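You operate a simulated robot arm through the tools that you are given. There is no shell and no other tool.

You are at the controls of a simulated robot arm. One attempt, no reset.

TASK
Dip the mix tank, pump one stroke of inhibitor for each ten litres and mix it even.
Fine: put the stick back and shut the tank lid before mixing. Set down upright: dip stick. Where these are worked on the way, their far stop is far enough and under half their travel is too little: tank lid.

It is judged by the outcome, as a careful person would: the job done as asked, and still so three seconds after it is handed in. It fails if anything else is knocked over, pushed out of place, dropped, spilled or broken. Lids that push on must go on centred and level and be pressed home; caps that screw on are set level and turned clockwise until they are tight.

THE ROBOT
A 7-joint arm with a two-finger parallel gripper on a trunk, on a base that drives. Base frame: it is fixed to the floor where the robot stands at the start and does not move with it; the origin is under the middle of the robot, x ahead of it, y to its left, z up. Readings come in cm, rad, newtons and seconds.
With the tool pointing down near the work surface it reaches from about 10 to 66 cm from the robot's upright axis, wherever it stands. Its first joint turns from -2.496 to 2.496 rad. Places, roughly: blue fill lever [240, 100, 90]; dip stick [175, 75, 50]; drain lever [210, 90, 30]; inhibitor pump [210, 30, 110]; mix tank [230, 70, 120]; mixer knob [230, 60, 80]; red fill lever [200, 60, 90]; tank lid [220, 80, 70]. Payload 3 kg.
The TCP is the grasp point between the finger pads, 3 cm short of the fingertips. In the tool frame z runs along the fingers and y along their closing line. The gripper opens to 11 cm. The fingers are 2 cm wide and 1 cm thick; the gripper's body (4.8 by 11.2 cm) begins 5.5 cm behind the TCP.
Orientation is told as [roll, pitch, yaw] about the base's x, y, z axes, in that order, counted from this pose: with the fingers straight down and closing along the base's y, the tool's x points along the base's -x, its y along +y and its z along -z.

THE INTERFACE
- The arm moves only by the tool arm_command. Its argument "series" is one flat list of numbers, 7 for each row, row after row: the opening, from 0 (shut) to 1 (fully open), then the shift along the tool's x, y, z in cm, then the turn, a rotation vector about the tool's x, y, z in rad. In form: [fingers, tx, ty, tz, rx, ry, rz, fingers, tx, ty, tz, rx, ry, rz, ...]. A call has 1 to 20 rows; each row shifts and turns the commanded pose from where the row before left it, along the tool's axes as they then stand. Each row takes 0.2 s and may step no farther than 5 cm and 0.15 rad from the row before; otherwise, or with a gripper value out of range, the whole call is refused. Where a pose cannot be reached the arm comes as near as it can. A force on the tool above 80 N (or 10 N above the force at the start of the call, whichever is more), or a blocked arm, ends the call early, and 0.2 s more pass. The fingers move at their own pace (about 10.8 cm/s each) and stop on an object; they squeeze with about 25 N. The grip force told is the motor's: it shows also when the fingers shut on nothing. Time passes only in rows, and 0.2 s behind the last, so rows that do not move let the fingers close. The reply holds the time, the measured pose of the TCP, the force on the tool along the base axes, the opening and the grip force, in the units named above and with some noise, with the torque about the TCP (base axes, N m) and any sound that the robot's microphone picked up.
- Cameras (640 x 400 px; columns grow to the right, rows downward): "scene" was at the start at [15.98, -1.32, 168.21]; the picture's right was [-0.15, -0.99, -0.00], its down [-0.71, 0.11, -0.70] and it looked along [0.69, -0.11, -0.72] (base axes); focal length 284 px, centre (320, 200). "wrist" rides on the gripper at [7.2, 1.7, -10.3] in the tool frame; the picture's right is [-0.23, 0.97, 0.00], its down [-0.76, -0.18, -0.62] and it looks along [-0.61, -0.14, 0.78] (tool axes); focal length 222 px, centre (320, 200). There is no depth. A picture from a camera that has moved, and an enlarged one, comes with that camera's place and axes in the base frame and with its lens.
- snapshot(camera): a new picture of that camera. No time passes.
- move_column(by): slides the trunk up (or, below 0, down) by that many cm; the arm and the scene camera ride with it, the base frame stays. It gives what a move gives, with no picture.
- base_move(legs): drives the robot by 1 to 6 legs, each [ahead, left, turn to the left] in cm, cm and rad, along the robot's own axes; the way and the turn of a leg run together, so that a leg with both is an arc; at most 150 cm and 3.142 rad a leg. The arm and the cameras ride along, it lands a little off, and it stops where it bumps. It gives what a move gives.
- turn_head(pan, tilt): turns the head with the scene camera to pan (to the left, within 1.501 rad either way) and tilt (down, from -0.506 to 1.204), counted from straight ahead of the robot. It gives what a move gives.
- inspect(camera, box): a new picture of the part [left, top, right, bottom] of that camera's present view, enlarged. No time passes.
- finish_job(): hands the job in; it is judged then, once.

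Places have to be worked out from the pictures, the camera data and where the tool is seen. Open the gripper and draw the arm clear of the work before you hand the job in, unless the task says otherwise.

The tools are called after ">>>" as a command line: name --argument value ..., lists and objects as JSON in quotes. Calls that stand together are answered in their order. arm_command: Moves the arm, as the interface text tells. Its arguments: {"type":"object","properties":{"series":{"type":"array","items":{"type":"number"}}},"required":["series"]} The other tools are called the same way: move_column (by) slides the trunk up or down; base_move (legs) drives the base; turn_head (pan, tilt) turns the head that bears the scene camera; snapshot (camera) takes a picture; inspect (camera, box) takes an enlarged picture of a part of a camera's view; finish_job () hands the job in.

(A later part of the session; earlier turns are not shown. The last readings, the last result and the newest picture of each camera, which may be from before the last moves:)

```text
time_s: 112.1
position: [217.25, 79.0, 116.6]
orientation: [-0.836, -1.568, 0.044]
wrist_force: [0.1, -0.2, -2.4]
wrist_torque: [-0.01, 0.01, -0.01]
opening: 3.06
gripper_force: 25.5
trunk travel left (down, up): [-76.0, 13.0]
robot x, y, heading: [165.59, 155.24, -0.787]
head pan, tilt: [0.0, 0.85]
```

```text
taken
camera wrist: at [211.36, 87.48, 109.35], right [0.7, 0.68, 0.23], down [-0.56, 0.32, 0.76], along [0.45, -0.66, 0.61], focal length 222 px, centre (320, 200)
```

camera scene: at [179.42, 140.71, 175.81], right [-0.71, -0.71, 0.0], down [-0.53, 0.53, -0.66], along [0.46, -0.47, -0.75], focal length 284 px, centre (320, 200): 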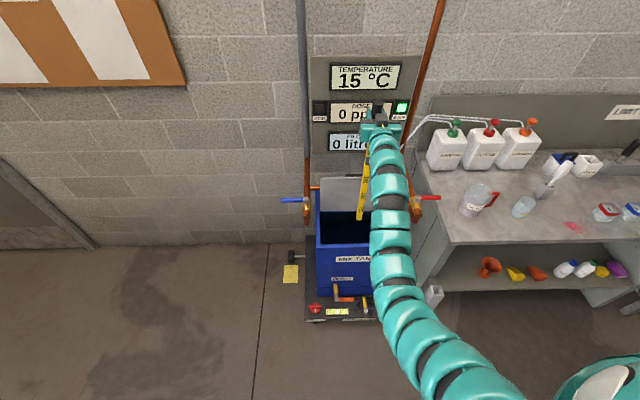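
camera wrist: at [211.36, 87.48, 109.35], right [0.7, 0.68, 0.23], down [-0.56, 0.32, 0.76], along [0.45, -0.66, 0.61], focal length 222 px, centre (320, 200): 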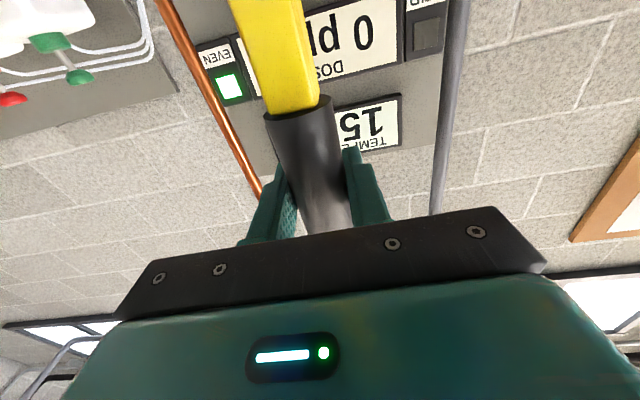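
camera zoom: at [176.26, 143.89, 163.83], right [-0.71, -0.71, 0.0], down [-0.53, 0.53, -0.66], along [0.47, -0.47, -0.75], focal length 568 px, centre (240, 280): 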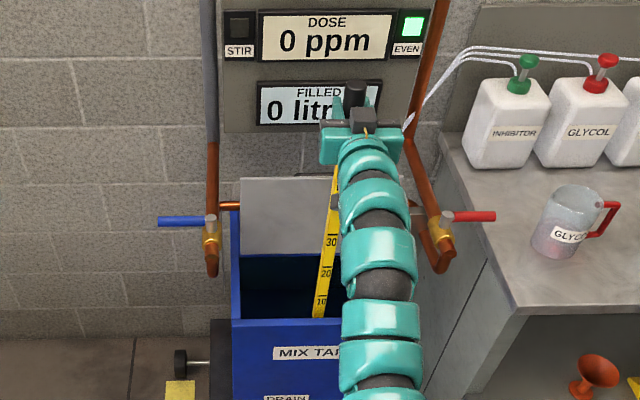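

The stick is entering behind the front rim with no contact force. I lower on in stages, watching the vertical force.

>>> move_column --by -24

>>> move_column --by -10

>>> snapshot --camera "scene"

>>> snapshot --camera "wrist"

```text
time_s: 114.6
position: [217.13, 79.06, 92.61]
orientation: [-0.844, -1.569, 0.047]
wrist_force: [0.7, 0.8, -1.6]
wrist_torque: [-0.05, -0.07, 0.04]
opening: 3.08
gripper_force: 24.7
trunk travel left (down, up): [-52.0, 37.0]
robot x, y, heading: [165.02, 155.1, -0.784]
head pan, tilt: [0.0, 0.85]
```

```text
time_s: 116.0
position: [217.2, 79.0, 82.68]
orientation: [-0.914, -1.569, 0.117]
wrist_force: [-0.5, 0.8, -1.5]
wrist_torque: [0.01, -0.05, -0.01]
opening: 3.06
gripper_force: 24.9
trunk travel left (down, up): [-42.0, 47.0]
robot x, y, heading: [165.15, 155.52, -0.791]
head pan, tilt: [0.0, 0.85]
```

```text
taken
camera scene: at [176.26, 143.9, 129.83], right [-0.71, -0.71, 0.0], down [-0.53, 0.53, -0.66], along [0.47, -0.47, -0.75], focal length 284 px, centre (320, 200)
```

scene: 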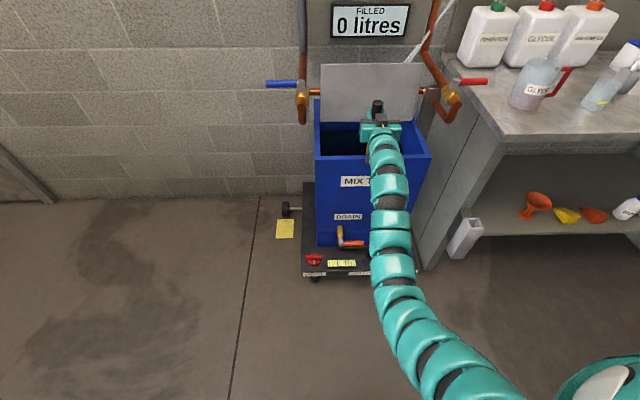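

```text
taken
camera wrist: at [211.36, 87.49, 75.36], right [0.7, 0.68, 0.23], down [-0.56, 0.32, 0.76], along [0.45, -0.66, 0.61], focal length 222 px, centre (320, 200)
```

wrist: 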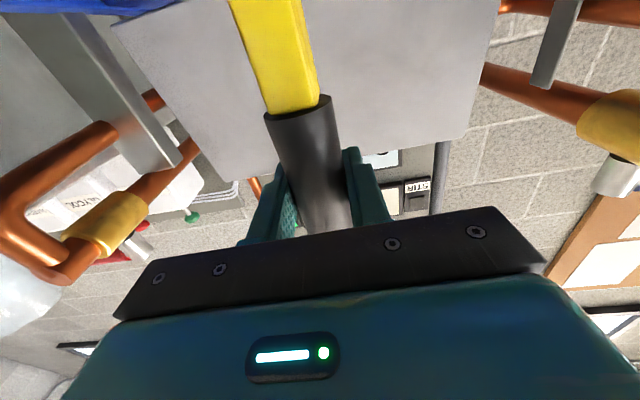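

No contact yet; the stick's bottom is at about z≈31. I lower in smaller steps until it touches the floor of the tank.

>>> move_column --by -4

>>> move_column --by -2

>>> move_column --by -1

>>> snapshot --camera "wrist"

```text
time_s: 116.8
position: [217.11, 79.13, 78.8]
orientation: [-2.862, -1.568, 2.067]
wrist_force: [0.7, -0.1, 16.0]
wrist_torque: [-0.18, -0.24, -0.01]
opening: 3.08
gripper_force: 25.1
trunk travel left (down, up): [-38.0, 51.0]
robot x, y, heading: [165.17, 154.99, -0.79]
head pan, tilt: [0.0, 0.85]
```

```text
time_s: 117.5
position: [217.2, 79.09, 76.69]
orientation: [-0.933, -1.569, 0.139]
wrist_force: [0.6, -0.8, 14.0]
wrist_torque: [-0.26, -0.21, -0.04]
opening: 3.13
gripper_force: 25.1
trunk travel left (down, up): [-36.0, 53.0]
robot x, y, heading: [165.05, 155.03, -0.789]
head pan, tilt: [0.0, 0.85]
```

```text
time_s: 118.0
position: [216.98, 79.07, 75.81]
orientation: [-2.256, -1.569, 1.457]
wrist_force: [0.2, -0.9, 15.9]
wrist_torque: [-0.14, -0.13, -0.01]
opening: 3.12
gripper_force: 25.2
trunk travel left (down, up): [-35.0, 54.0]
robot x, y, heading: [164.99, 155.65, -0.787]
head pan, tilt: [0.0, 0.85]
```

```text
taken
camera wrist: at [211.3, 87.57, 68.48], right [0.7, 0.68, 0.23], down [-0.56, 0.32, 0.76], along [0.45, -0.66, 0.61], focal length 222 px, centre (320, 200)
```

wrist: 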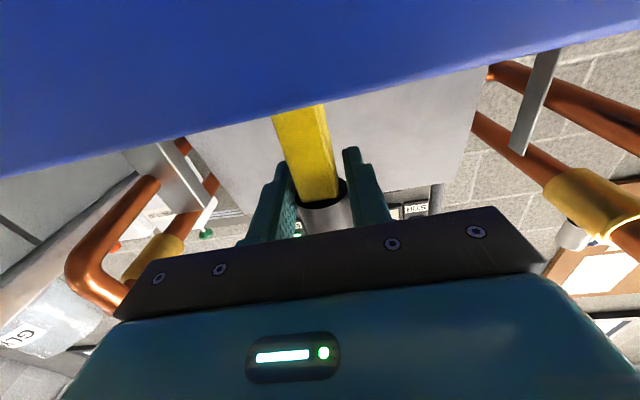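

The stick met the tank floor (16 N) and slid up slightly in the grip, so it has been dipped to the bottom. I raise it straight out and read the wet line.

>>> move_column --by 20

>>> move_column --by 33

>>> inspect --camera "scene" --box '[310, 100, 410, 240]'

>>> snapshot --camera "wrist"

```text
time_s: 120.2
position: [217.28, 79.05, 95.59]
orientation: [-0.533, -1.57, -0.261]
wrist_force: [0.4, 0.4, -2.0]
wrist_torque: [-0.02, -0.01, 0.01]
opening: 3.11
gripper_force: 25.0
trunk travel left (down, up): [-55.0, 34.0]
robot x, y, heading: [165.42, 155.28, -0.787]
head pan, tilt: [0.0, 0.85]
```

```text
time_s: 123.5
position: [217.12, 78.96, 128.5]
orientation: [-0.542, -1.568, -0.255]
wrist_force: [0.3, -0.1, -1.5]
wrist_torque: [-0.02, -0.01, 0.0]
opening: 3.09
gripper_force: 24.9
trunk travel left (down, up): [-88.0, 1.0]
robot x, y, heading: [165.05, 155.38, -0.788]
head pan, tilt: [0.0, 0.85]
```

```text
2.86 times, centred on (360, 170) of scene
camera zoom: at [176.27, 143.86, 175.82], right [-0.71, -0.71, 0.0], down [-0.53, 0.53, -0.66], along [0.47, -0.47, -0.75], focal length 811 px, centre (206, 286)
```

zoom: 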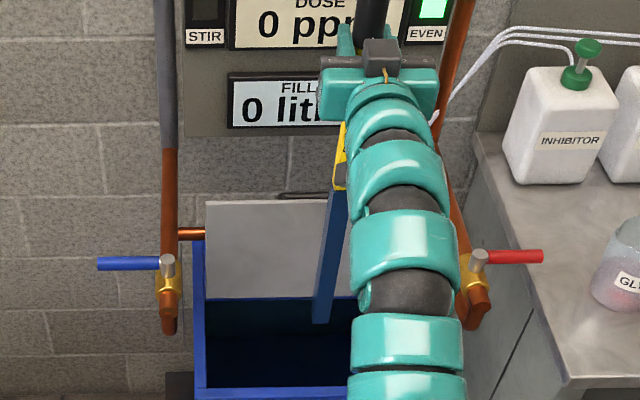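

```text
taken
camera wrist: at [211.36, 87.46, 121.32], right [0.7, 0.68, 0.23], down [-0.56, 0.32, 0.76], along [0.45, -0.66, 0.61], focal length 222 px, centre (320, 200)
```

wrist: 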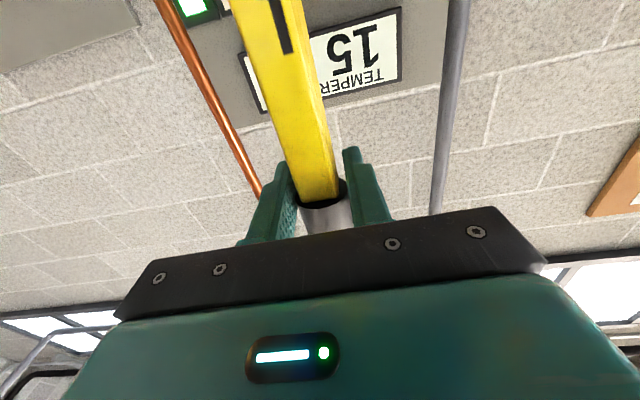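

The lower part of the stick shows blue (wet) up to a clear line. I zoom in hard to see which mark it is against.

>>> inspect --camera "scene" --box '[340, 135, 376, 220]'

>>> inspect --camera "scene" --box '[350, 140, 374, 175]'

```text
4.71 times, centred on (358, 178) of scene
camera zoom: at [176.27, 143.86, 175.82], right [-0.71, -0.71, 0.0], down [-0.53, 0.53, -0.66], along [0.47, -0.47, -0.75], focal length 1336 px, centre (141, 306)
```

zoom: 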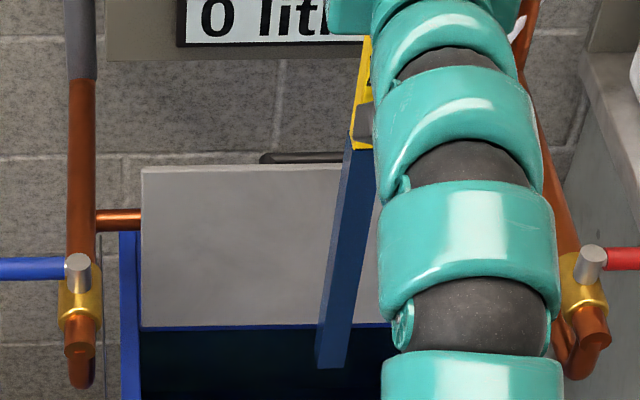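

```text
11.43 times, centred on (362, 158) of scene
camera zoom: at [176.27, 143.86, 175.82], right [-0.71, -0.71, 0.0], down [-0.53, 0.53, -0.66], along [0.47, -0.47, -0.75], focal length 3243 px, centre (-160, 686)
```

zoom: 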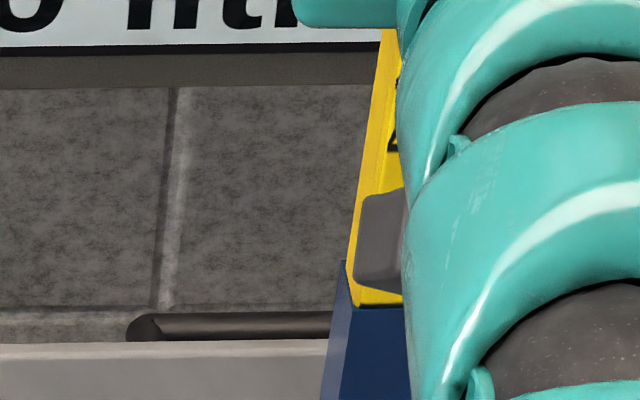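

The wet line lies about 26 cm above the foot, and the "40" label sits roughly one 8.5 cm interval higher, so it reads at the 30 mark, about 30 L. I'll confirm against the scale when the stick is back. I back away from the tank and go right to the holster.

>>> base_move --legs '[[-15.5, 0, 0], [0, -36.5, 0]]'

>>> inspect --camera "scene" --box '[320, 110, 420, 290]'

>>> inspect --camera "scene" --box '[335, 150, 395, 230]'

```text
time_s: 126.8
position: [180.39, 64.25, 128.67]
orientation: [-0.037, -1.571, -0.756]
wrist_force: [-0.1, 0.5, -1.4]
wrist_torque: [0.02, -0.01, 0.0]
opening: 3.1
gripper_force: 25.4
trunk travel left (down, up): [-88.0, 1.0]
robot x, y, heading: [128.25, 140.31, -0.791]
head pan, tilt: [0.0, 0.85]
```

```text
2.22 times, centred on (370, 200) of scene
camera zoom: at [139.39, 129.02, 175.82], right [-0.71, -0.71, 0.0], down [-0.53, 0.53, -0.66], along [0.47, -0.47, -0.75], focal length 631 px, centre (209, 200)
```

zoom: 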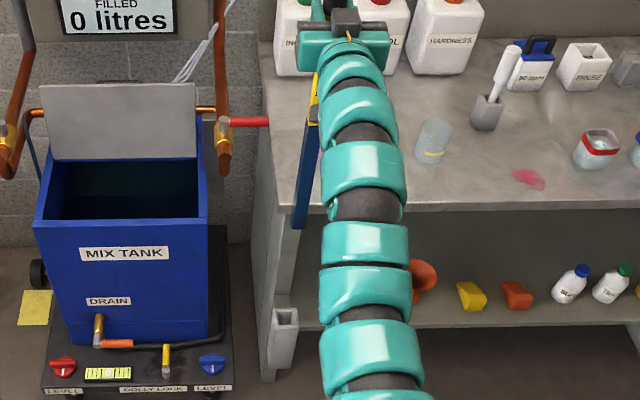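

```text
5.00 times, centred on (365, 190) of scene
camera zoom: at [139.39, 129.02, 175.82], right [-0.71, -0.71, 0.0], down [-0.53, 0.53, -0.66], along [0.47, -0.47, -0.75], focal length 1419 px, centre (95, 250)
```

zoom: 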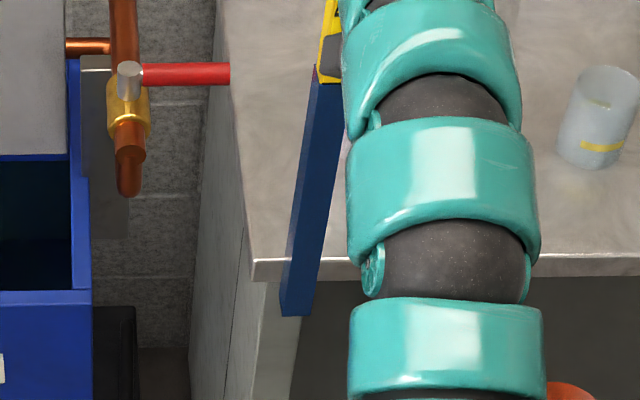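

The base came back almost exactly onto the holster's line. I trim 0.15 cm, lower most of the way, and check the alignment above the holster mouth.

>>> arm_command --series '[0, 0, -0.15, 0.13, 0, 0, 0]'

>>> move_column --by -34

>>> snapshot --camera "scene"

>>> inspect --camera "scene" --box '[330, 100, 400, 260]'

>>> snapshot --camera "wrist"

```text
time_s: 127.2
position: [180.39, 64.01, 128.46]
orientation: [-0.387, -1.569, -0.408]
wrist_force: [0.1, -0.6, -2.1]
wrist_torque: [-0.02, -0.01, 0.0]
opening: 3.11
gripper_force: 25.3
trunk travel left (down, up): [-88.0, 1.0]
robot x, y, heading: [128.18, 140.26, -0.79]
head pan, tilt: [0.0, 0.85]
```

```text
time_s: 130.5
position: [180.35, 64.21, 94.77]
orientation: [-2.593, -1.568, 1.798]
wrist_force: [0.0, -0.5, 13.7]
wrist_torque: [-0.16, -0.12, 0.08]
opening: 2.17
gripper_force: 25.5
trunk travel left (down, up): [-54.0, 35.0]
robot x, y, heading: [128.11, 140.32, -0.791]
head pan, tilt: [0.0, 0.85]
```

```text
taken
camera scene: at [139.33, 129.27, 141.85], right [-0.71, -0.71, 0.0], down [-0.53, 0.53, -0.66], along [0.47, -0.47, -0.75], focal length 284 px, centre (320, 200)
```

scene: 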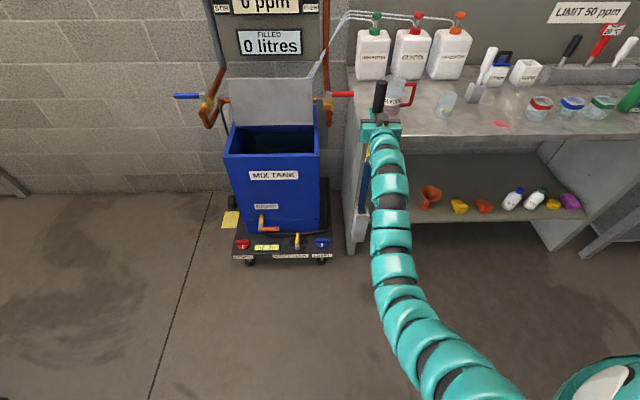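

```text
2.50 times, centred on (365, 180) of scene
camera zoom: at [139.33, 129.27, 141.85], right [-0.71, -0.71, 0.0], down [-0.53, 0.53, -0.66], along [0.47, -0.47, -0.75], focal length 710 px, centre (208, 250)
```

zoom: 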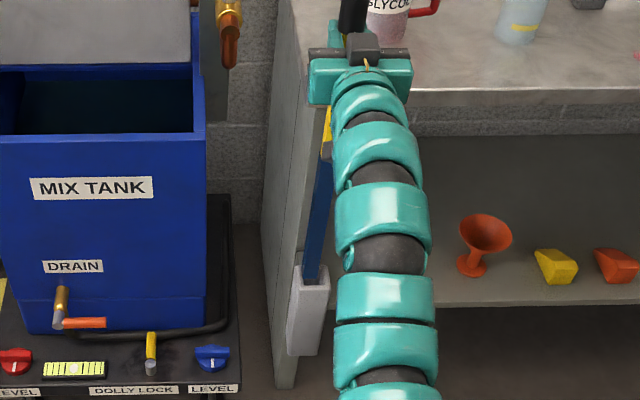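

```text
taken
camera wrist: at [174.53, 72.61, 87.52], right [0.69, 0.68, 0.23], down [-0.56, 0.32, 0.76], along [0.45, -0.66, 0.61], focal length 222 px, centre (320, 200)
```

wrist: 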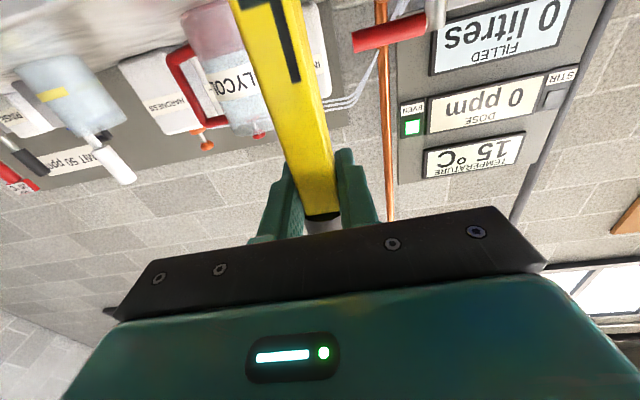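

The stick caught on the holster's rim (14 N) and slid up in the grip. I stop and zoom in to see how it is offset.

>>> inspect --camera "scene" --box '[340, 180, 385, 230]'

```text
8.00 times, centred on (362, 205) of scene
camera zoom: at [139.33, 129.27, 141.85], right [-0.71, -0.71, 0.0], down [-0.53, 0.53, -0.66], along [0.47, -0.47, -0.75], focal length 2270 px, centre (-20, 160)
```

zoom: 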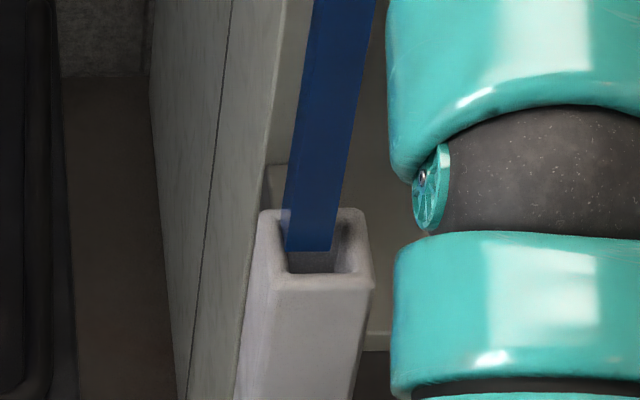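

The foot of the stick is sitting on the holster's left rim, about 0.5 cm too far left. I lift 2 cm, shift right 0.55 cm, and look again.

>>> arm_command --series '[0, -1, 0, 0, 0, 0, 0, 0, -1, 0, 0, 0, 0, 0, 0, 0, -0.55, 0, 0, 0, 0, 0, 0, 0, 0, 0, 0, 0, 0, 0, 0, 0, 0, 0, 0]'

>>> inspect --camera "scene" --box '[340, 180, 385, 230]'

>>> snapshot --camera "wrist"

```text
time_s: 131.7
position: [180.0, 63.84, 96.52]
orientation: [-0.646, -1.569, -0.148]
wrist_force: [0.3, -0.1, -1.1]
wrist_torque: [-0.01, 0.01, 0.02]
opening: 2.18
gripper_force: 24.6
trunk travel left (down, up): [-54.0, 35.0]
robot x, y, heading: [128.43, 140.45, -0.785]
head pan, tilt: [0.0, 0.85]
```

```text
8.00 times, centred on (362, 205) of scene
camera zoom: at [139.46, 129.1, 141.82], right [-0.71, -0.71, 0.0], down [-0.53, 0.53, -0.66], along [0.47, -0.47, -0.75], focal length 2270 px, centre (-20, 160)
```

zoom: 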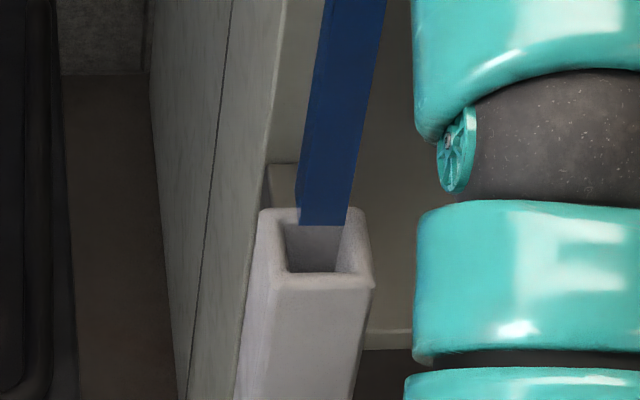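

```text
taken
camera wrist: at [174.18, 72.18, 89.33], right [0.69, 0.68, 0.23], down [-0.56, 0.32, 0.76], along [0.45, -0.66, 0.61], focal length 222 px, centre (320, 200)
```

wrist: 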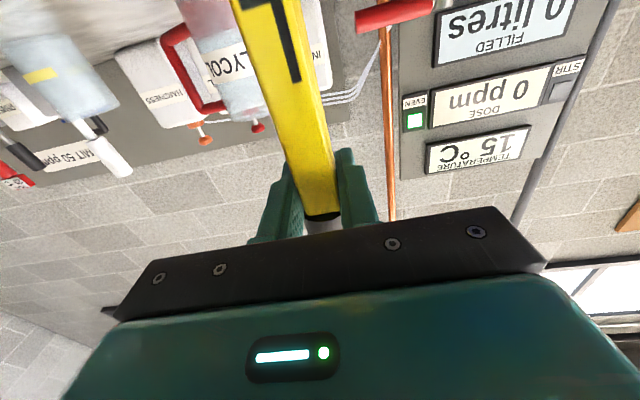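

The stick is now centred over the mouth. I lower 4 cm and check that it enters freely.

>>> move_column --by -4

>>> inspect --camera "scene" --box '[340, 170, 385, 220]'

```text
time_s: 132.6
position: [179.95, 63.77, 92.81]
orientation: [-2.71, -1.569, 1.917]
wrist_force: [0.8, -0.9, 15.6]
wrist_torque: [-0.4, -0.42, -0.02]
opening: 2.2
gripper_force: 24.7
trunk travel left (down, up): [-50.0, 39.0]
robot x, y, heading: [128.15, 140.54, -0.79]
head pan, tilt: [0.0, 0.85]
```

```text
8.00 times, centred on (362, 195) of scene
camera zoom: at [139.32, 129.31, 137.85], right [-0.71, -0.71, 0.0], down [-0.53, 0.53, -0.66], along [0.47, -0.47, -0.75], focal length 2270 px, centre (-20, 240)
```

zoom: 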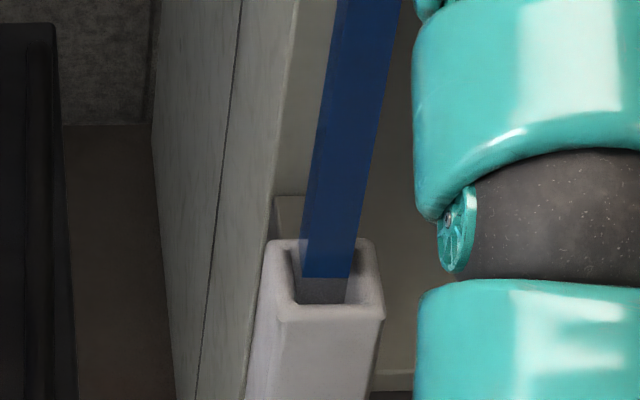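

It is still catching, now at the rear rim: the foot looks about 0.8 cm too deep. I lift 3 cm, shift 0.85 cm toward the robot, and lower again.

>>> arm_command --series '[0, -1, 0, 0, 0, 0, 0, 0, -1, 0, 0, 0, 0, 0, 0, -1, 0, -0.85, 0, 0, 0, 0, 0, 0, 0, 0, 0, 0]'

>>> inspect --camera "scene" --box '[340, 170, 385, 220]'

```text
time_s: 133.6
position: [179.46, 64.37, 95.46]
orientation: [-0.22, -1.569, -0.573]
wrist_force: [-0.5, 0.4, -0.7]
wrist_torque: [-0.02, 0.02, 0.05]
opening: 2.19
gripper_force: 25.5
trunk travel left (down, up): [-50.0, 39.0]
robot x, y, heading: [128.59, 140.28, -0.785]
head pan, tilt: [0.0, 0.85]
```

```text
8.00 times, centred on (362, 195) of scene
camera zoom: at [139.46, 129.09, 137.82], right [-0.71, -0.71, 0.0], down [-0.53, 0.53, -0.66], along [0.47, -0.47, -0.75], focal length 2270 px, centre (-20, 240)
```

zoom: 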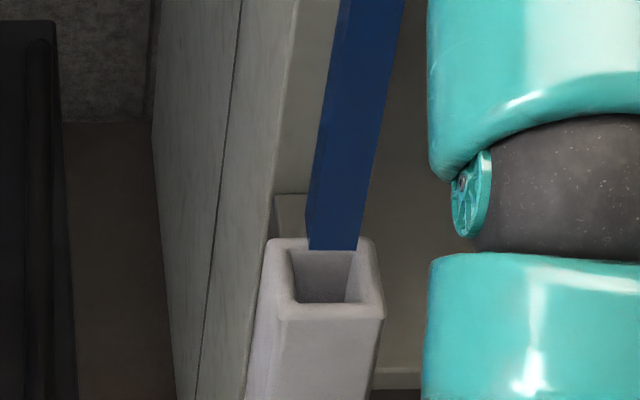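

Now it should come down mid-mouth in both directions. I lower 5 cm.

>>> move_column --by -5

>>> inspect --camera "scene" --box '[340, 155, 385, 205]'

```text
time_s: 134.5
position: [179.4, 64.41, 90.56]
orientation: [-0.713, -1.569, -0.078]
wrist_force: [-0.3, 0.2, -2.2]
wrist_torque: [0.13, 0.14, -0.02]
opening: 2.18
gripper_force: 24.6
trunk travel left (down, up): [-45.0, 44.0]
robot x, y, heading: [128.39, 140.24, -0.787]
head pan, tilt: [0.0, 0.85]
```

```text
8.00 times, centred on (362, 180) of scene
camera zoom: at [139.44, 129.12, 132.82], right [-0.71, -0.71, 0.0], down [-0.53, 0.53, -0.66], along [0.47, -0.47, -0.75], focal length 2270 px, centre (-20, 360)
```

zoom: 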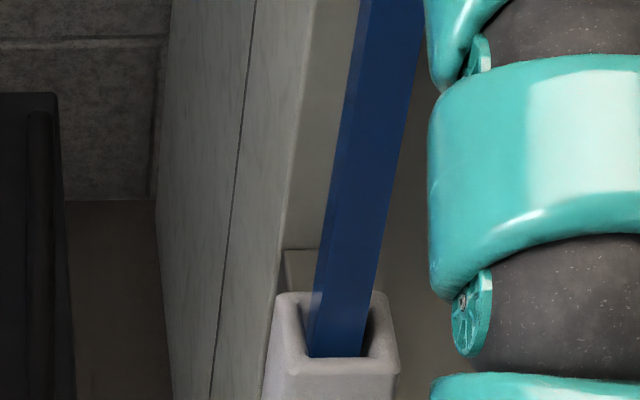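

It's in, with no resistance. I lower it the rest of the way in stages until it seats.

>>> move_column --by -8

>>> move_column --by -4

>>> snapshot --camera "scene"

>>> snapshot --camera "wrist"

```text
time_s: 135.7
position: [179.47, 64.39, 82.53]
orientation: [-0.801, -1.569, 0.007]
wrist_force: [0.3, -0.8, -2.0]
wrist_torque: [0.03, 0.02, 0.0]
opening: 2.16
gripper_force: 25.3
trunk travel left (down, up): [-37.0, 52.0]
robot x, y, heading: [127.97, 140.86, -0.786]
head pan, tilt: [0.0, 0.85]
```

```text
time_s: 136.5
position: [179.48, 64.4, 78.58]
orientation: [-0.889, -1.571, 0.098]
wrist_force: [1.4, -0.2, -1.6]
wrist_torque: [0.04, 0.01, 0.05]
opening: 2.18
gripper_force: 24.9
trunk travel left (down, up): [-33.0, 56.0]
robot x, y, heading: [128.08, 140.37, -0.786]
head pan, tilt: [0.0, 0.85]
```

```text
taken
camera scene: at [139.44, 129.12, 120.82], right [-0.71, -0.71, 0.0], down [-0.53, 0.53, -0.66], along [0.47, -0.47, -0.75], focal length 284 px, centre (320, 200)
```

scene: 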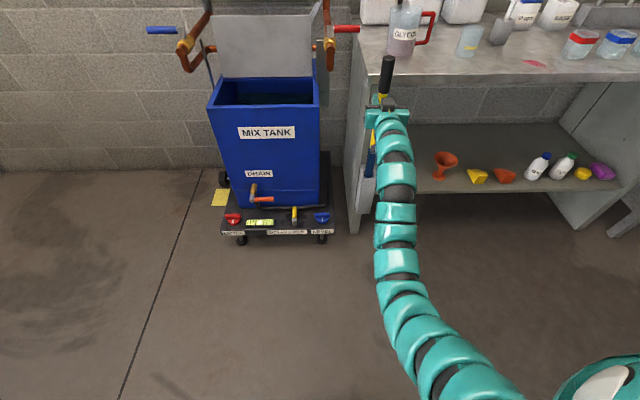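

```text
taken
camera wrist: at [173.59, 72.78, 71.33], right [0.69, 0.68, 0.23], down [-0.56, 0.32, 0.76], along [0.45, -0.66, 0.61], focal length 222 px, centre (320, 200)
```

wrist: 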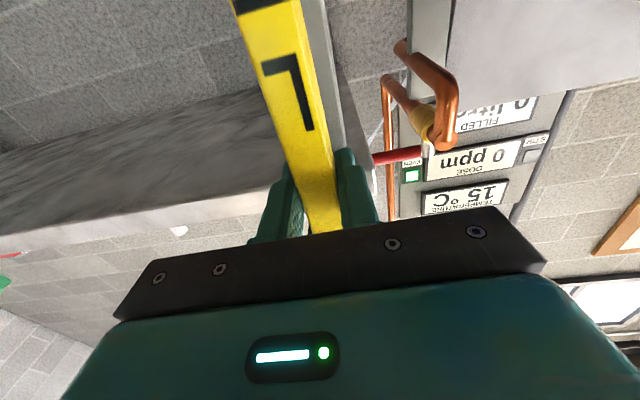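

The handle is still about 4 cm above its home height. I lower further in small steps until it seats.

>>> move_column --by -3

>>> move_column --by -1.5

```text
time_s: 137.2
position: [179.39, 64.38, 75.54]
orientation: [-0.9, -1.571, 0.109]
wrist_force: [-0.8, 0.3, -1.9]
wrist_torque: [0.01, -0.02, 0.02]
opening: 2.2
gripper_force: 24.6
trunk travel left (down, up): [-30.0, 59.0]
robot x, y, heading: [128.43, 140.3, -0.789]
head pan, tilt: [0.0, 0.85]
```

```text
time_s: 137.9
position: [179.42, 64.35, 74.04]
orientation: [-0.799, -1.568, 0.004]
wrist_force: [-0.3, -0.1, -1.7]
wrist_torque: [0.0, 0.03, -0.04]
opening: 2.16
gripper_force: 25.0
trunk travel left (down, up): [-28.5, 60.5]
robot x, y, heading: [128.15, 140.99, -0.787]
head pan, tilt: [0.0, 0.85]
```

Still free and not seated; I keep stepping down.

>>> move_column --by -1.5

>>> move_column --by -1.5

>>> snapshot --camera "scene"

```text
time_s: 138.5
position: [179.31, 64.47, 72.94]
orientation: [-2.974, -1.565, 2.18]
wrist_force: [0.4, -0.1, 18.5]
wrist_torque: [-0.13, -0.13, 0.01]
opening: 2.18
gripper_force: 24.6
trunk travel left (down, up): [-27.0, 62.0]
robot x, y, heading: [128.25, 140.62, -0.79]
head pan, tilt: [0.0, 0.85]
```

```text
time_s: 139.1
position: [179.35, 64.41, 71.18]
orientation: [-1.456, -1.569, 0.662]
wrist_force: [0.6, 0.0, 16.2]
wrist_torque: [-0.35, -0.34, 0.02]
opening: 2.19
gripper_force: 25.3
trunk travel left (down, up): [-25.5, 63.5]
robot x, y, heading: [128.65, 140.01, -0.79]
head pan, tilt: [0.0, 0.85]
```

```text
taken
camera scene: at [139.35, 129.26, 113.33], right [-0.71, -0.71, 0.0], down [-0.53, 0.53, -0.66], along [0.47, -0.47, -0.75], focal length 284 px, centre (320, 200)
```

scene: 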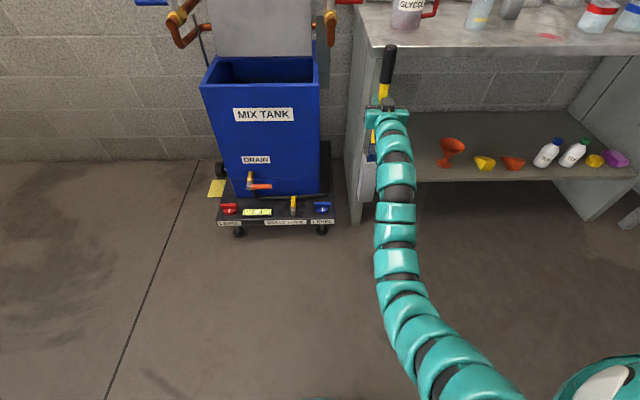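

It seated (18 N at TCP z≈73) with the handle back at its original height. I open the fingers, back off, and check both the stick and its reading.

>>> arm_command --series '[0.3, 0, 0, 0, 0, 0, 0, 0.7, 0, 0, 0, 0, 0, 0, 1, 0, 0, 0, 0, 0, 0, 1, 0, 0, 0, 0, 0, 0, 1, 0, 0, 0, 0, 0, 0, 1, 0, 0, -2, 0, 0, 0, 1, 0, 0, -3, 0, 0, 0]'

>>> base_move --legs '[[-5, 0, 0], [0, 22, 0]]'

>>> snapshot --camera "scene"

```text
time_s: 140.7
position: [175.92, 67.91, 71.08]
orientation: [-1.674, -1.569, 0.883]
wrist_force: [-0.2, -0.5, 0.0]
wrist_torque: [0.01, -0.01, 0.01]
opening: 11.0
gripper_force: 0.0
trunk travel left (down, up): [-25.5, 63.5]
robot x, y, heading: [128.23, 140.13, -0.787]
head pan, tilt: [0.0, 0.85]
```

```text
time_s: 142.9
position: [187.88, 86.92, 71.04]
orientation: [-0.757, -1.57, -0.039]
wrist_force: [0.2, 0.7, -0.2]
wrist_torque: [-0.01, 0.04, -0.02]
opening: 11.01
gripper_force: 0.0
trunk travel left (down, up): [-25.5, 63.5]
robot x, y, heading: [140.16, 159.21, -0.789]
head pan, tilt: [0.0, 0.85]
```

```text
taken
camera scene: at [151.33, 148.09, 113.32], right [-0.71, -0.71, 0.0], down [-0.53, 0.53, -0.66], along [0.47, -0.47, -0.75], focal length 284 px, centre (320, 200)
```

scene: 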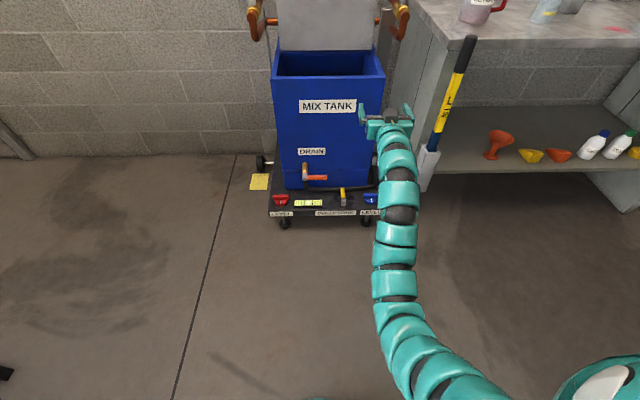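

The stick stands upright in its holster with the wet mark in view. I zoom in to read it.

>>> inspect --camera "scene" --box '[410, 25, 500, 195]'

>>> inspect --camera "scene" --box '[425, 80, 465, 160]'

```text
2.35 times, centred on (455, 110) of scene
camera zoom: at [151.33, 148.09, 113.32], right [-0.71, -0.71, 0.0], down [-0.53, 0.53, -0.66], along [0.47, -0.47, -0.75], focal length 668 px, centre (2, 412)
```

zoom: 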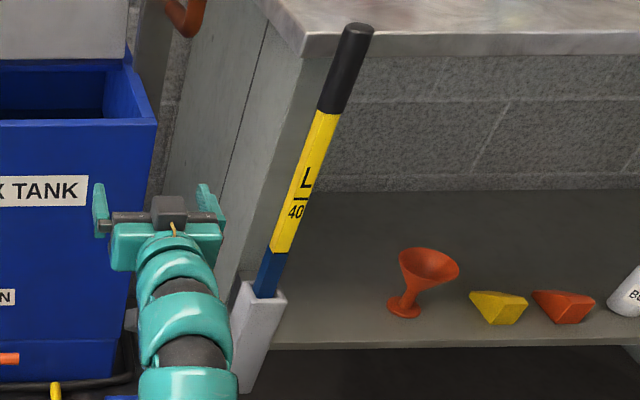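

```text
5.00 times, centred on (445, 120) of scene
camera zoom: at [151.33, 148.09, 113.32], right [-0.71, -0.71, 0.0], down [-0.53, 0.53, -0.66], along [0.47, -0.47, -0.75], focal length 1419 px, centre (-305, 600)
```

zoom: 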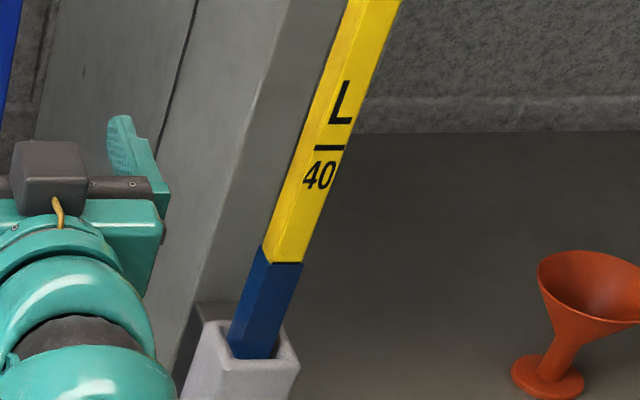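

The wet line coincides with the 30 mark, one interval below the 40 line, so the tank holds 30 L: three strokes. Now the lid: I roll the tool back to close vertically and raise the trunk.

>>> arm_command --series '[0.7, 0, 0, 0, 0, 0, 0.15, 0.5, 0, 0, 0, 0, 0, 0.15, 0.5, 0, 0, 0, 0, 0, 0.15, 0.5, 0, 0, 0, 0, 0, 0.15, 0.5, 0, 0, 0, 0, 0, 0.15, 0.5, 0, 0, 0, 0, 0, 0.15, 0.5, 0, 0, 0, 0, 0, 0.15, 0.5, 0, 0, 0, 0, 0, 0.15, 0.5, 0, 0, 0, 0, 0, 0.15, 0.5, 0, 0, 0, 0, 0, 0.15, 0.5, 0, 0, 0, 0, 0, 0.07]'

>>> move_column --by 32.5

>>> arm_command --series '[0.4, 0, 1, -1, 0.13, 0, 0, 0.4, 0, 0.5, -1, 0.13, 0, 0, 0.4, 0, 0.5, -1, 0.13, 0, 0, 0.4, 0, 0, -1, 0.13, 0, 0, 0.4, 0, 0, -1, 0.13, 0, 0, 0.4, 0, 0, -1, 0.13, 0, 0, 0.35, 0, 0, -1, 0.13, 0, 0, 0.3, 0, 0, 0, 0.13, 0, 0, 0.3, 0, 0, 0, 0.13, 0, 0, 0.3, 0, 0, 0, 0.13, 0, 0]'

```text
time_s: 145.3
position: [187.82, 86.86, 71.14]
orientation: [1.571, 0.001, -2.365]
wrist_force: [-0.4, -0.3, 0.3]
wrist_torque: [0.02, -0.02, 0.0]
opening: 5.5
gripper_force: 0.0
trunk travel left (down, up): [-25.5, 63.5]
robot x, y, heading: [140.16, 159.23, -0.791]
head pan, tilt: [0.0, 0.85]
```

```text
time_s: 148.5
position: [187.97, 86.88, 103.6]
orientation: [1.57, 0.0, -2.363]
wrist_force: [0.3, -0.8, 0.8]
wrist_torque: [0.01, -0.01, -0.01]
opening: 5.49
gripper_force: 0.2
trunk travel left (down, up): [-58.0, 31.0]
robot x, y, heading: [140.2, 159.19, -0.787]
head pan, tilt: [0.0, 0.85]
```

```text
time_s: 150.7
position: [183.49, 91.19, 108.06]
orientation: [0.267, -0.003, -2.368]
wrist_force: [0.7, -1.2, -0.5]
wrist_torque: [0.0, 0.0, -0.01]
opening: 3.27
gripper_force: 0.0
trunk travel left (down, up): [-58.0, 31.0]
robot x, y, heading: [139.99, 159.39, -0.79]
head pan, tilt: [0.0, 0.85]
```

The trunk is at −22, lower than in the opening stroke, so I raise it 29 cm and bring the hand back down to recover that posture.

>>> move_column --by 29

>>> arm_command --series '[0.3, 0, -0.97, 3.49, 0, 0, 0, 0.3, 0, -0.97, 3.49, 0, 0, 0, 0.3, 0, -0.97, 3.49, 0, 0, 0, 0.3, 0, -0.97, 3.49, 0, 0, 0, 0.3, 0, -0.97, 3.49, 0, 0, 0, 0.3, 0, -0.97, 3.49, 0, 0, 0, 0.3, 0, -0.97, 3.49, 0, 0, 0]'

>>> turn_head --pan 0.0 --tilt 0.95

>>> snapshot --camera "scene"

```text
time_s: 153.7
position: [183.54, 91.23, 137.02]
orientation: [0.271, -0.002, -2.364]
wrist_force: [-0.5, 0.3, 0.0]
wrist_torque: [0.01, 0.03, -0.01]
opening: 3.32
gripper_force: 0.0
trunk travel left (down, up): [-87.0, 2.0]
robot x, y, heading: [140.32, 159.43, -0.786]
head pan, tilt: [0.0, 0.85]
```

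```text
time_s: 155.3
position: [183.56, 91.13, 111.65]
orientation: [0.268, -0.002, -2.366]
wrist_force: [0.2, 0.0, 0.3]
wrist_torque: [0.01, 0.0, -0.01]
opening: 3.31
gripper_force: 0.0
trunk travel left (down, up): [-87.0, 2.0]
robot x, y, heading: [140.4, 159.47, -0.791]
head pan, tilt: [0.0, 0.85]
```

```text
time_s: 155.9
position: [183.55, 91.23, 111.79]
orientation: [0.271, -0.002, -2.366]
wrist_force: [-0.1, 0.6, 0.3]
wrist_torque: [0.01, 0.03, 0.02]
opening: 3.29
gripper_force: 0.1
trunk travel left (down, up): [-87.0, 2.0]
robot x, y, heading: [140.29, 159.41, -0.786]
head pan, tilt: [0.0, 0.949]
```

```text
taken
camera scene: at [150.96, 148.49, 174.08], right [-0.71, -0.71, 0.0], down [-0.57, 0.58, -0.58], along [0.41, -0.41, -0.81], focal length 284 px, centre (320, 200)
```

scene: 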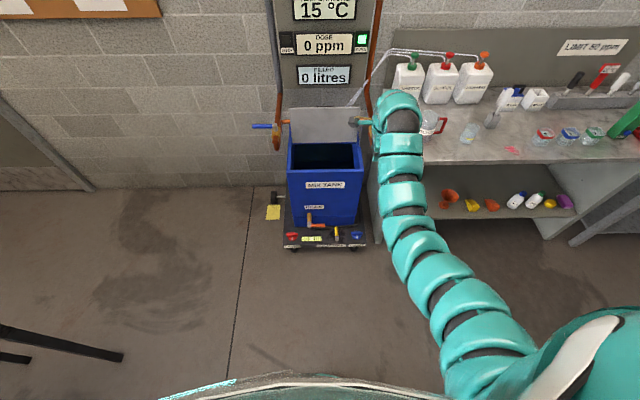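

The hand is now at the same posture as when I released the lid. I drive left 14.5 cm and forward 50 cm, staying above the lid and pipes.

>>> base_move --legs '[[0, 14.5, 0], [50, 0, 0]]'

>>> snapshot --camera "wrist"

>>> snapshot --camera "scene"

```text
time_s: 159.8
position: [228.57, 65.73, 111.76]
orientation: [0.268, -0.002, -2.369]
wrist_force: [-0.4, -0.5, -0.9]
wrist_torque: [0.02, 0.0, -0.01]
opening: 3.31
gripper_force: 0.0
trunk travel left (down, up): [-87.0, 2.0]
robot x, y, heading: [185.72, 134.6, -0.797]
head pan, tilt: [0.0, 0.949]
```

```text
taken
camera wrist: at [233.2, 71.46, 122.15], right [0.49, -0.83, 0.26], down [-0.78, -0.29, 0.56], along [-0.39, -0.48, -0.79], focal length 222 px, centre (320, 200)
```

wrist: 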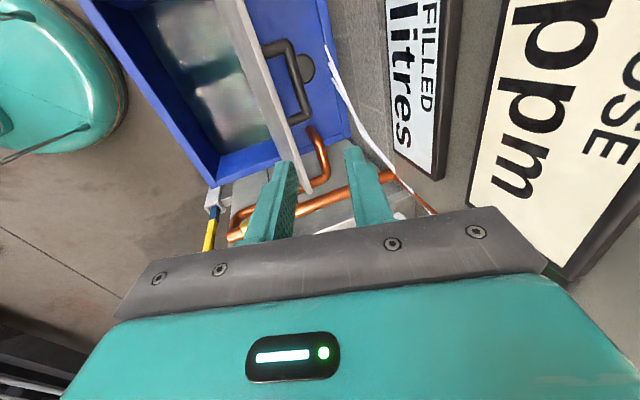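

```text
taken
camera scene: at [196.31, 123.23, 174.07], right [-0.71, -0.7, 0.0], down [-0.57, 0.58, -0.58], along [0.41, -0.41, -0.81], focal length 284 px, centre (320, 200)
```

scene: 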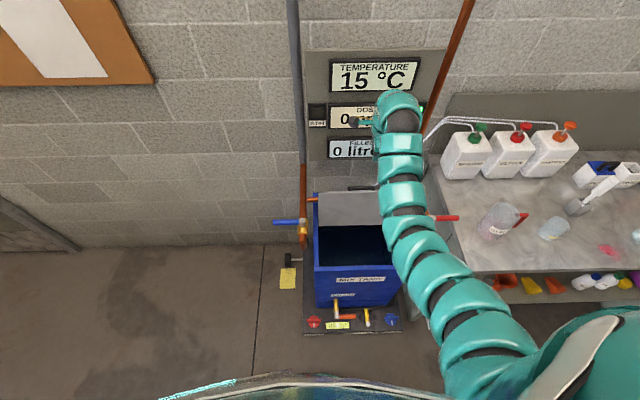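

The bar shows at about s≈209, d≈119.4, z≈86.7, with the lid about 98° open. I steepen the tool a little so the fingers clear the lid edge, and drive 4 cm forward to sit above the bar.

>>> arm_command --series '[0.24, 0.5, 0, 0, 0.06, 0, 0, 0.24, 0.4, 0, 0, 0.06, 0, 0]'

>>> base_move --legs '[[4.2, 0, 0]]'

>>> snapshot --camera "wrist"

```text
time_s: 160.4
position: [229.36, 66.35, 111.75]
orientation: [0.149, -0.002, -2.368]
wrist_force: [-1.1, 0.4, 0.2]
wrist_torque: [0.01, 0.03, -0.01]
opening: 2.63
gripper_force: 0.0
trunk travel left (down, up): [-87.0, 2.0]
robot x, y, heading: [185.77, 134.27, -0.798]
head pan, tilt: [0.0, 0.949]
```

```text
time_s: 161.3
position: [232.21, 63.27, 111.61]
orientation: [0.149, -0.003, -2.369]
wrist_force: [0.0, 0.2, -0.1]
wrist_torque: [0.03, 0.01, 0.0]
opening: 2.63
gripper_force: 0.1
trunk travel left (down, up): [-87.0, 2.0]
robot x, y, heading: [188.42, 131.27, -0.794]
head pan, tilt: [0.0, 0.949]
```

```text
taken
camera wrist: at [237.79, 68.05, 122.07], right [0.51, -0.85, 0.14], down [-0.73, -0.34, 0.59], along [-0.45, -0.41, -0.79], focal length 222 px, centre (320, 200)
```

wrist: 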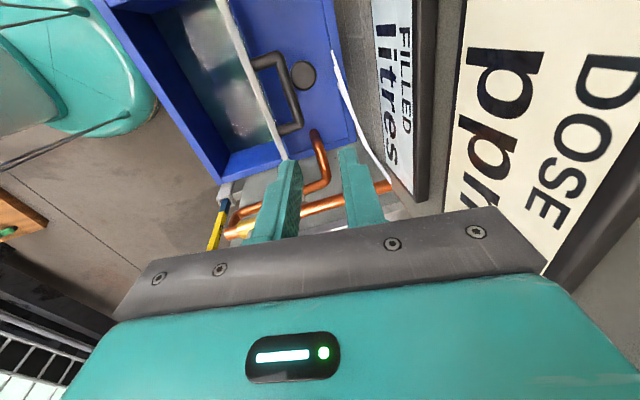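

TCP sits above the bar (d=119.5 against 119.4). I descend 18 cm and look before straddling it.

>>> arm_command --series '[0.24, 0, -0.56, 3.56, 0, 0, 0, 0.24, 0, -0.56, 3.56, 0, 0, 0, 0.24, 0, -0.56, 3.56, 0, 0, 0, 0.24, 0, -0.56, 3.56, 0, 0, 0, 0.24, 0, -0.56, 3.56, 0, 0, 0]'

>>> snapshot --camera "wrist"

>>> inspect --camera "wrist" --box '[220, 20, 420, 240]'

```text
time_s: 162.5
position: [232.05, 63.39, 93.61]
orientation: [0.149, -0.002, -2.373]
wrist_force: [-0.7, 0.0, -0.3]
wrist_torque: [0.0, 0.02, 0.05]
opening: 2.65
gripper_force: 0.0
trunk travel left (down, up): [-87.0, 2.0]
robot x, y, heading: [188.67, 131.51, -0.792]
head pan, tilt: [0.0, 0.949]
```

```text
taken
camera wrist: at [237.54, 68.21, 104.15], right [0.51, -0.85, 0.15], down [-0.73, -0.34, 0.59], along [-0.45, -0.41, -0.79], focal length 222 px, centre (320, 200)
```

wrist: 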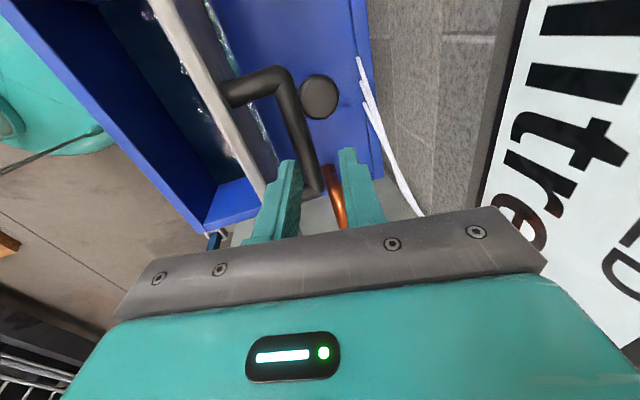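

```text
1.82 times, centred on (320, 130) of wrist
camera zoom: at [237.54, 68.21, 104.15], right [0.51, -0.85, 0.15], down [-0.73, -0.34, 0.59], along [-0.45, -0.41, -0.79], focal length 404 px, centre (320, 327)
```

zoom: 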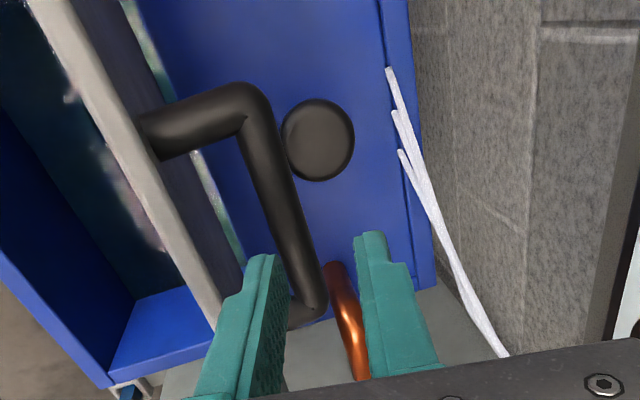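

The bar is entering the gap between the fingers, slightly toward the lid side. I descend the last 5.9 cm with a 0.3 cm correction and check before gripping.

>>> arm_command --series '[0.24, 0, -0.4, 1.95, 0, 0, 0, 0.24, 0, -0.4, 1.95, 0, 0, 0, 0.24, 0, -0.4, 1.95, 0, 0, 0]'

>>> inspect --camera "wrist" --box '[220, 20, 420, 240]'

```text
time_s: 163.3
position: [231.64, 63.66, 90.97]
orientation: [0.198, 0.002, -2.364]
wrist_force: [-1.7, 13.5, 54.9]
wrist_torque: [1.09, 1.21, -0.24]
opening: 2.81
gripper_force: 1.0
out of reach, approached as far as the arm can: row 1, 2, 3
trunk travel left (down, up): [-87.0, 2.0]
robot x, y, heading: [188.4, 131.09, -0.793]
head pan, tilt: [0.0, 0.949]
stopped in row 3: the force on the tool passed its limit at 95 N (the readings are from after the stop); the commanded pose is now the measured one
```

```text
1.82 times, centred on (320, 130) of wrist
camera zoom: at [236.75, 68.92, 101.43], right [0.51, -0.84, 0.19], down [-0.75, -0.32, 0.58], along [-0.42, -0.43, -0.8], focal length 404 px, centre (320, 327)
```

zoom: 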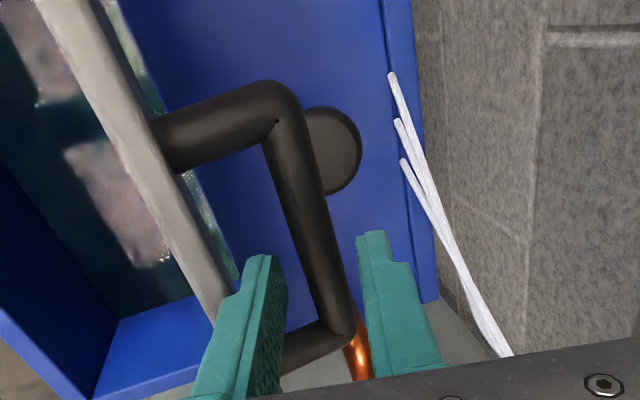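

The arm hit its reach limit, tilted, and a finger pressed on the lid edge. I lift 4 cm, move the base 3 cm closer, and restore the tilt.

>>> arm_command --series '[0.24, 0, 0.4, -2, 0, 0, 0, 0.24, 0, 0.4, -2, 0, 0, 0]'

>>> base_move --legs '[[3.5, 0, 0]]'

>>> arm_command --series '[0.24, 0, -2, 0, 0.03, 0, 0, 0.24, 0, -1.5, 0, 0.03, 0, 0]'

>>> inspect --camera "wrist" --box '[220, 20, 420, 240]'

>>> snapshot --camera "scene"

```text
time_s: 163.9
position: [231.23, 63.74, 93.98]
orientation: [0.181, -0.002, -2.369]
wrist_force: [0.1, 0.4, -0.1]
wrist_torque: [-0.04, -0.01, -0.03]
opening: 2.64
gripper_force: 0.0
trunk travel left (down, up): [-87.0, 2.0]
robot x, y, heading: [188.35, 131.62, -0.791]
head pan, tilt: [0.0, 0.949]
```

```text
time_s: 164.8
position: [233.89, 60.97, 94.09]
orientation: [0.181, -0.003, -2.368]
wrist_force: [0.6, 0.2, -0.2]
wrist_torque: [0.01, 0.01, 0.02]
opening: 2.66
gripper_force: 0.1
trunk travel left (down, up): [-87.0, 2.0]
robot x, y, heading: [190.98, 128.7, -0.796]
head pan, tilt: [0.0, 0.949]
```

```text
time_s: 165.4
position: [231.47, 63.53, 93.48]
orientation: [0.122, -0.002, -2.368]
wrist_force: [-0.7, 0.4, 0.6]
wrist_torque: [0.03, 0.03, 0.02]
opening: 2.67
gripper_force: 0.2
trunk travel left (down, up): [-87.0, 2.0]
robot x, y, heading: [190.98, 128.6, -0.796]
head pan, tilt: [0.0, 0.949]
```

```text
1.82 times, centred on (320, 130) of wrist
camera zoom: at [237.06, 68.21, 103.95], right [0.51, -0.85, 0.12], down [-0.72, -0.35, 0.6], along [-0.47, -0.39, -0.79], focal length 404 px, centre (320, 327)
```

zoom: 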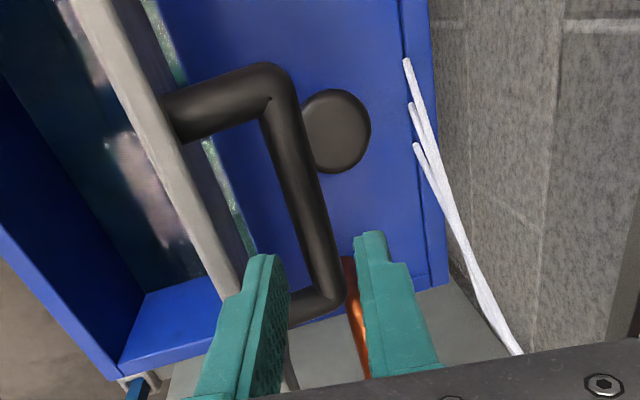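

```text
taken
camera scene: at [201.72, 117.75, 174.07], right [-0.71, -0.7, 0.0], down [-0.57, 0.58, -0.58], along [0.41, -0.41, -0.81], focal length 284 px, centre (320, 200)
```

scene: 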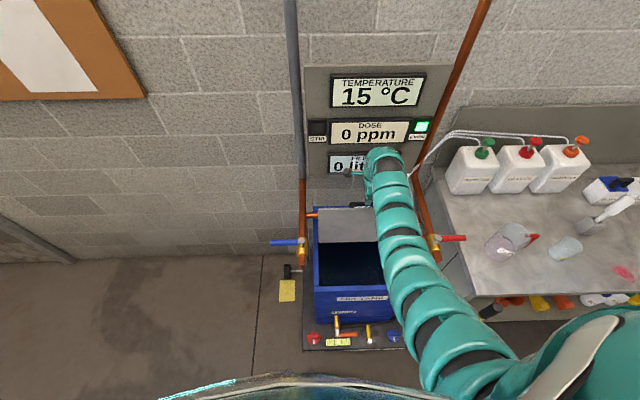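

Now the geometry is better: bar at d≈119.0, lid edge at d≈116.0, TCP d=118.75 with reach to spare. I narrow the fingers slightly and descend onto the bar.

>>> arm_command --series '[0.22, 0, -0.15, 1.93, 0, 0, 0, 0.22, 0, -0.15, 1.93, 0, 0, 0, 0.22, 0, -0.15, 1.93, 0, 0, 0]'

>>> inspect --camera "wrist" --box '[220, 20, 420, 240]'

```text
time_s: 166.2
position: [231.57, 63.32, 87.69]
orientation: [0.123, -0.001, -2.369]
wrist_force: [0.0, -0.4, 0.2]
wrist_torque: [0.05, 0.05, -0.05]
opening: 2.43
gripper_force: 0.1
trunk travel left (down, up): [-87.0, 2.0]
robot x, y, heading: [190.94, 128.87, -0.796]
head pan, tilt: [0.0, 0.949]
```

```text
1.82 times, centred on (320, 130) of wrist
camera zoom: at [237.24, 68.02, 98.12], right [0.51, -0.85, 0.12], down [-0.72, -0.35, 0.6], along [-0.47, -0.39, -0.79], focal length 404 px, centre (320, 327)
```

zoom: 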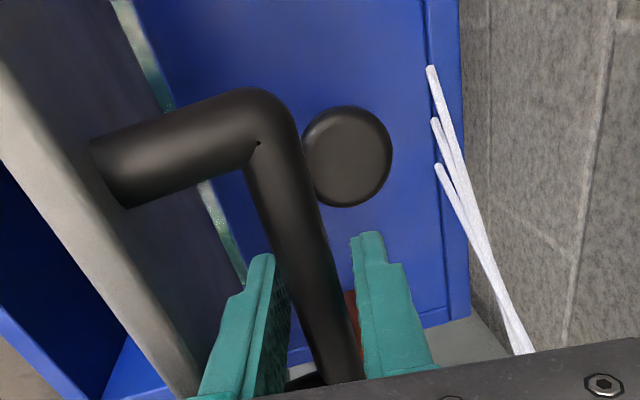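

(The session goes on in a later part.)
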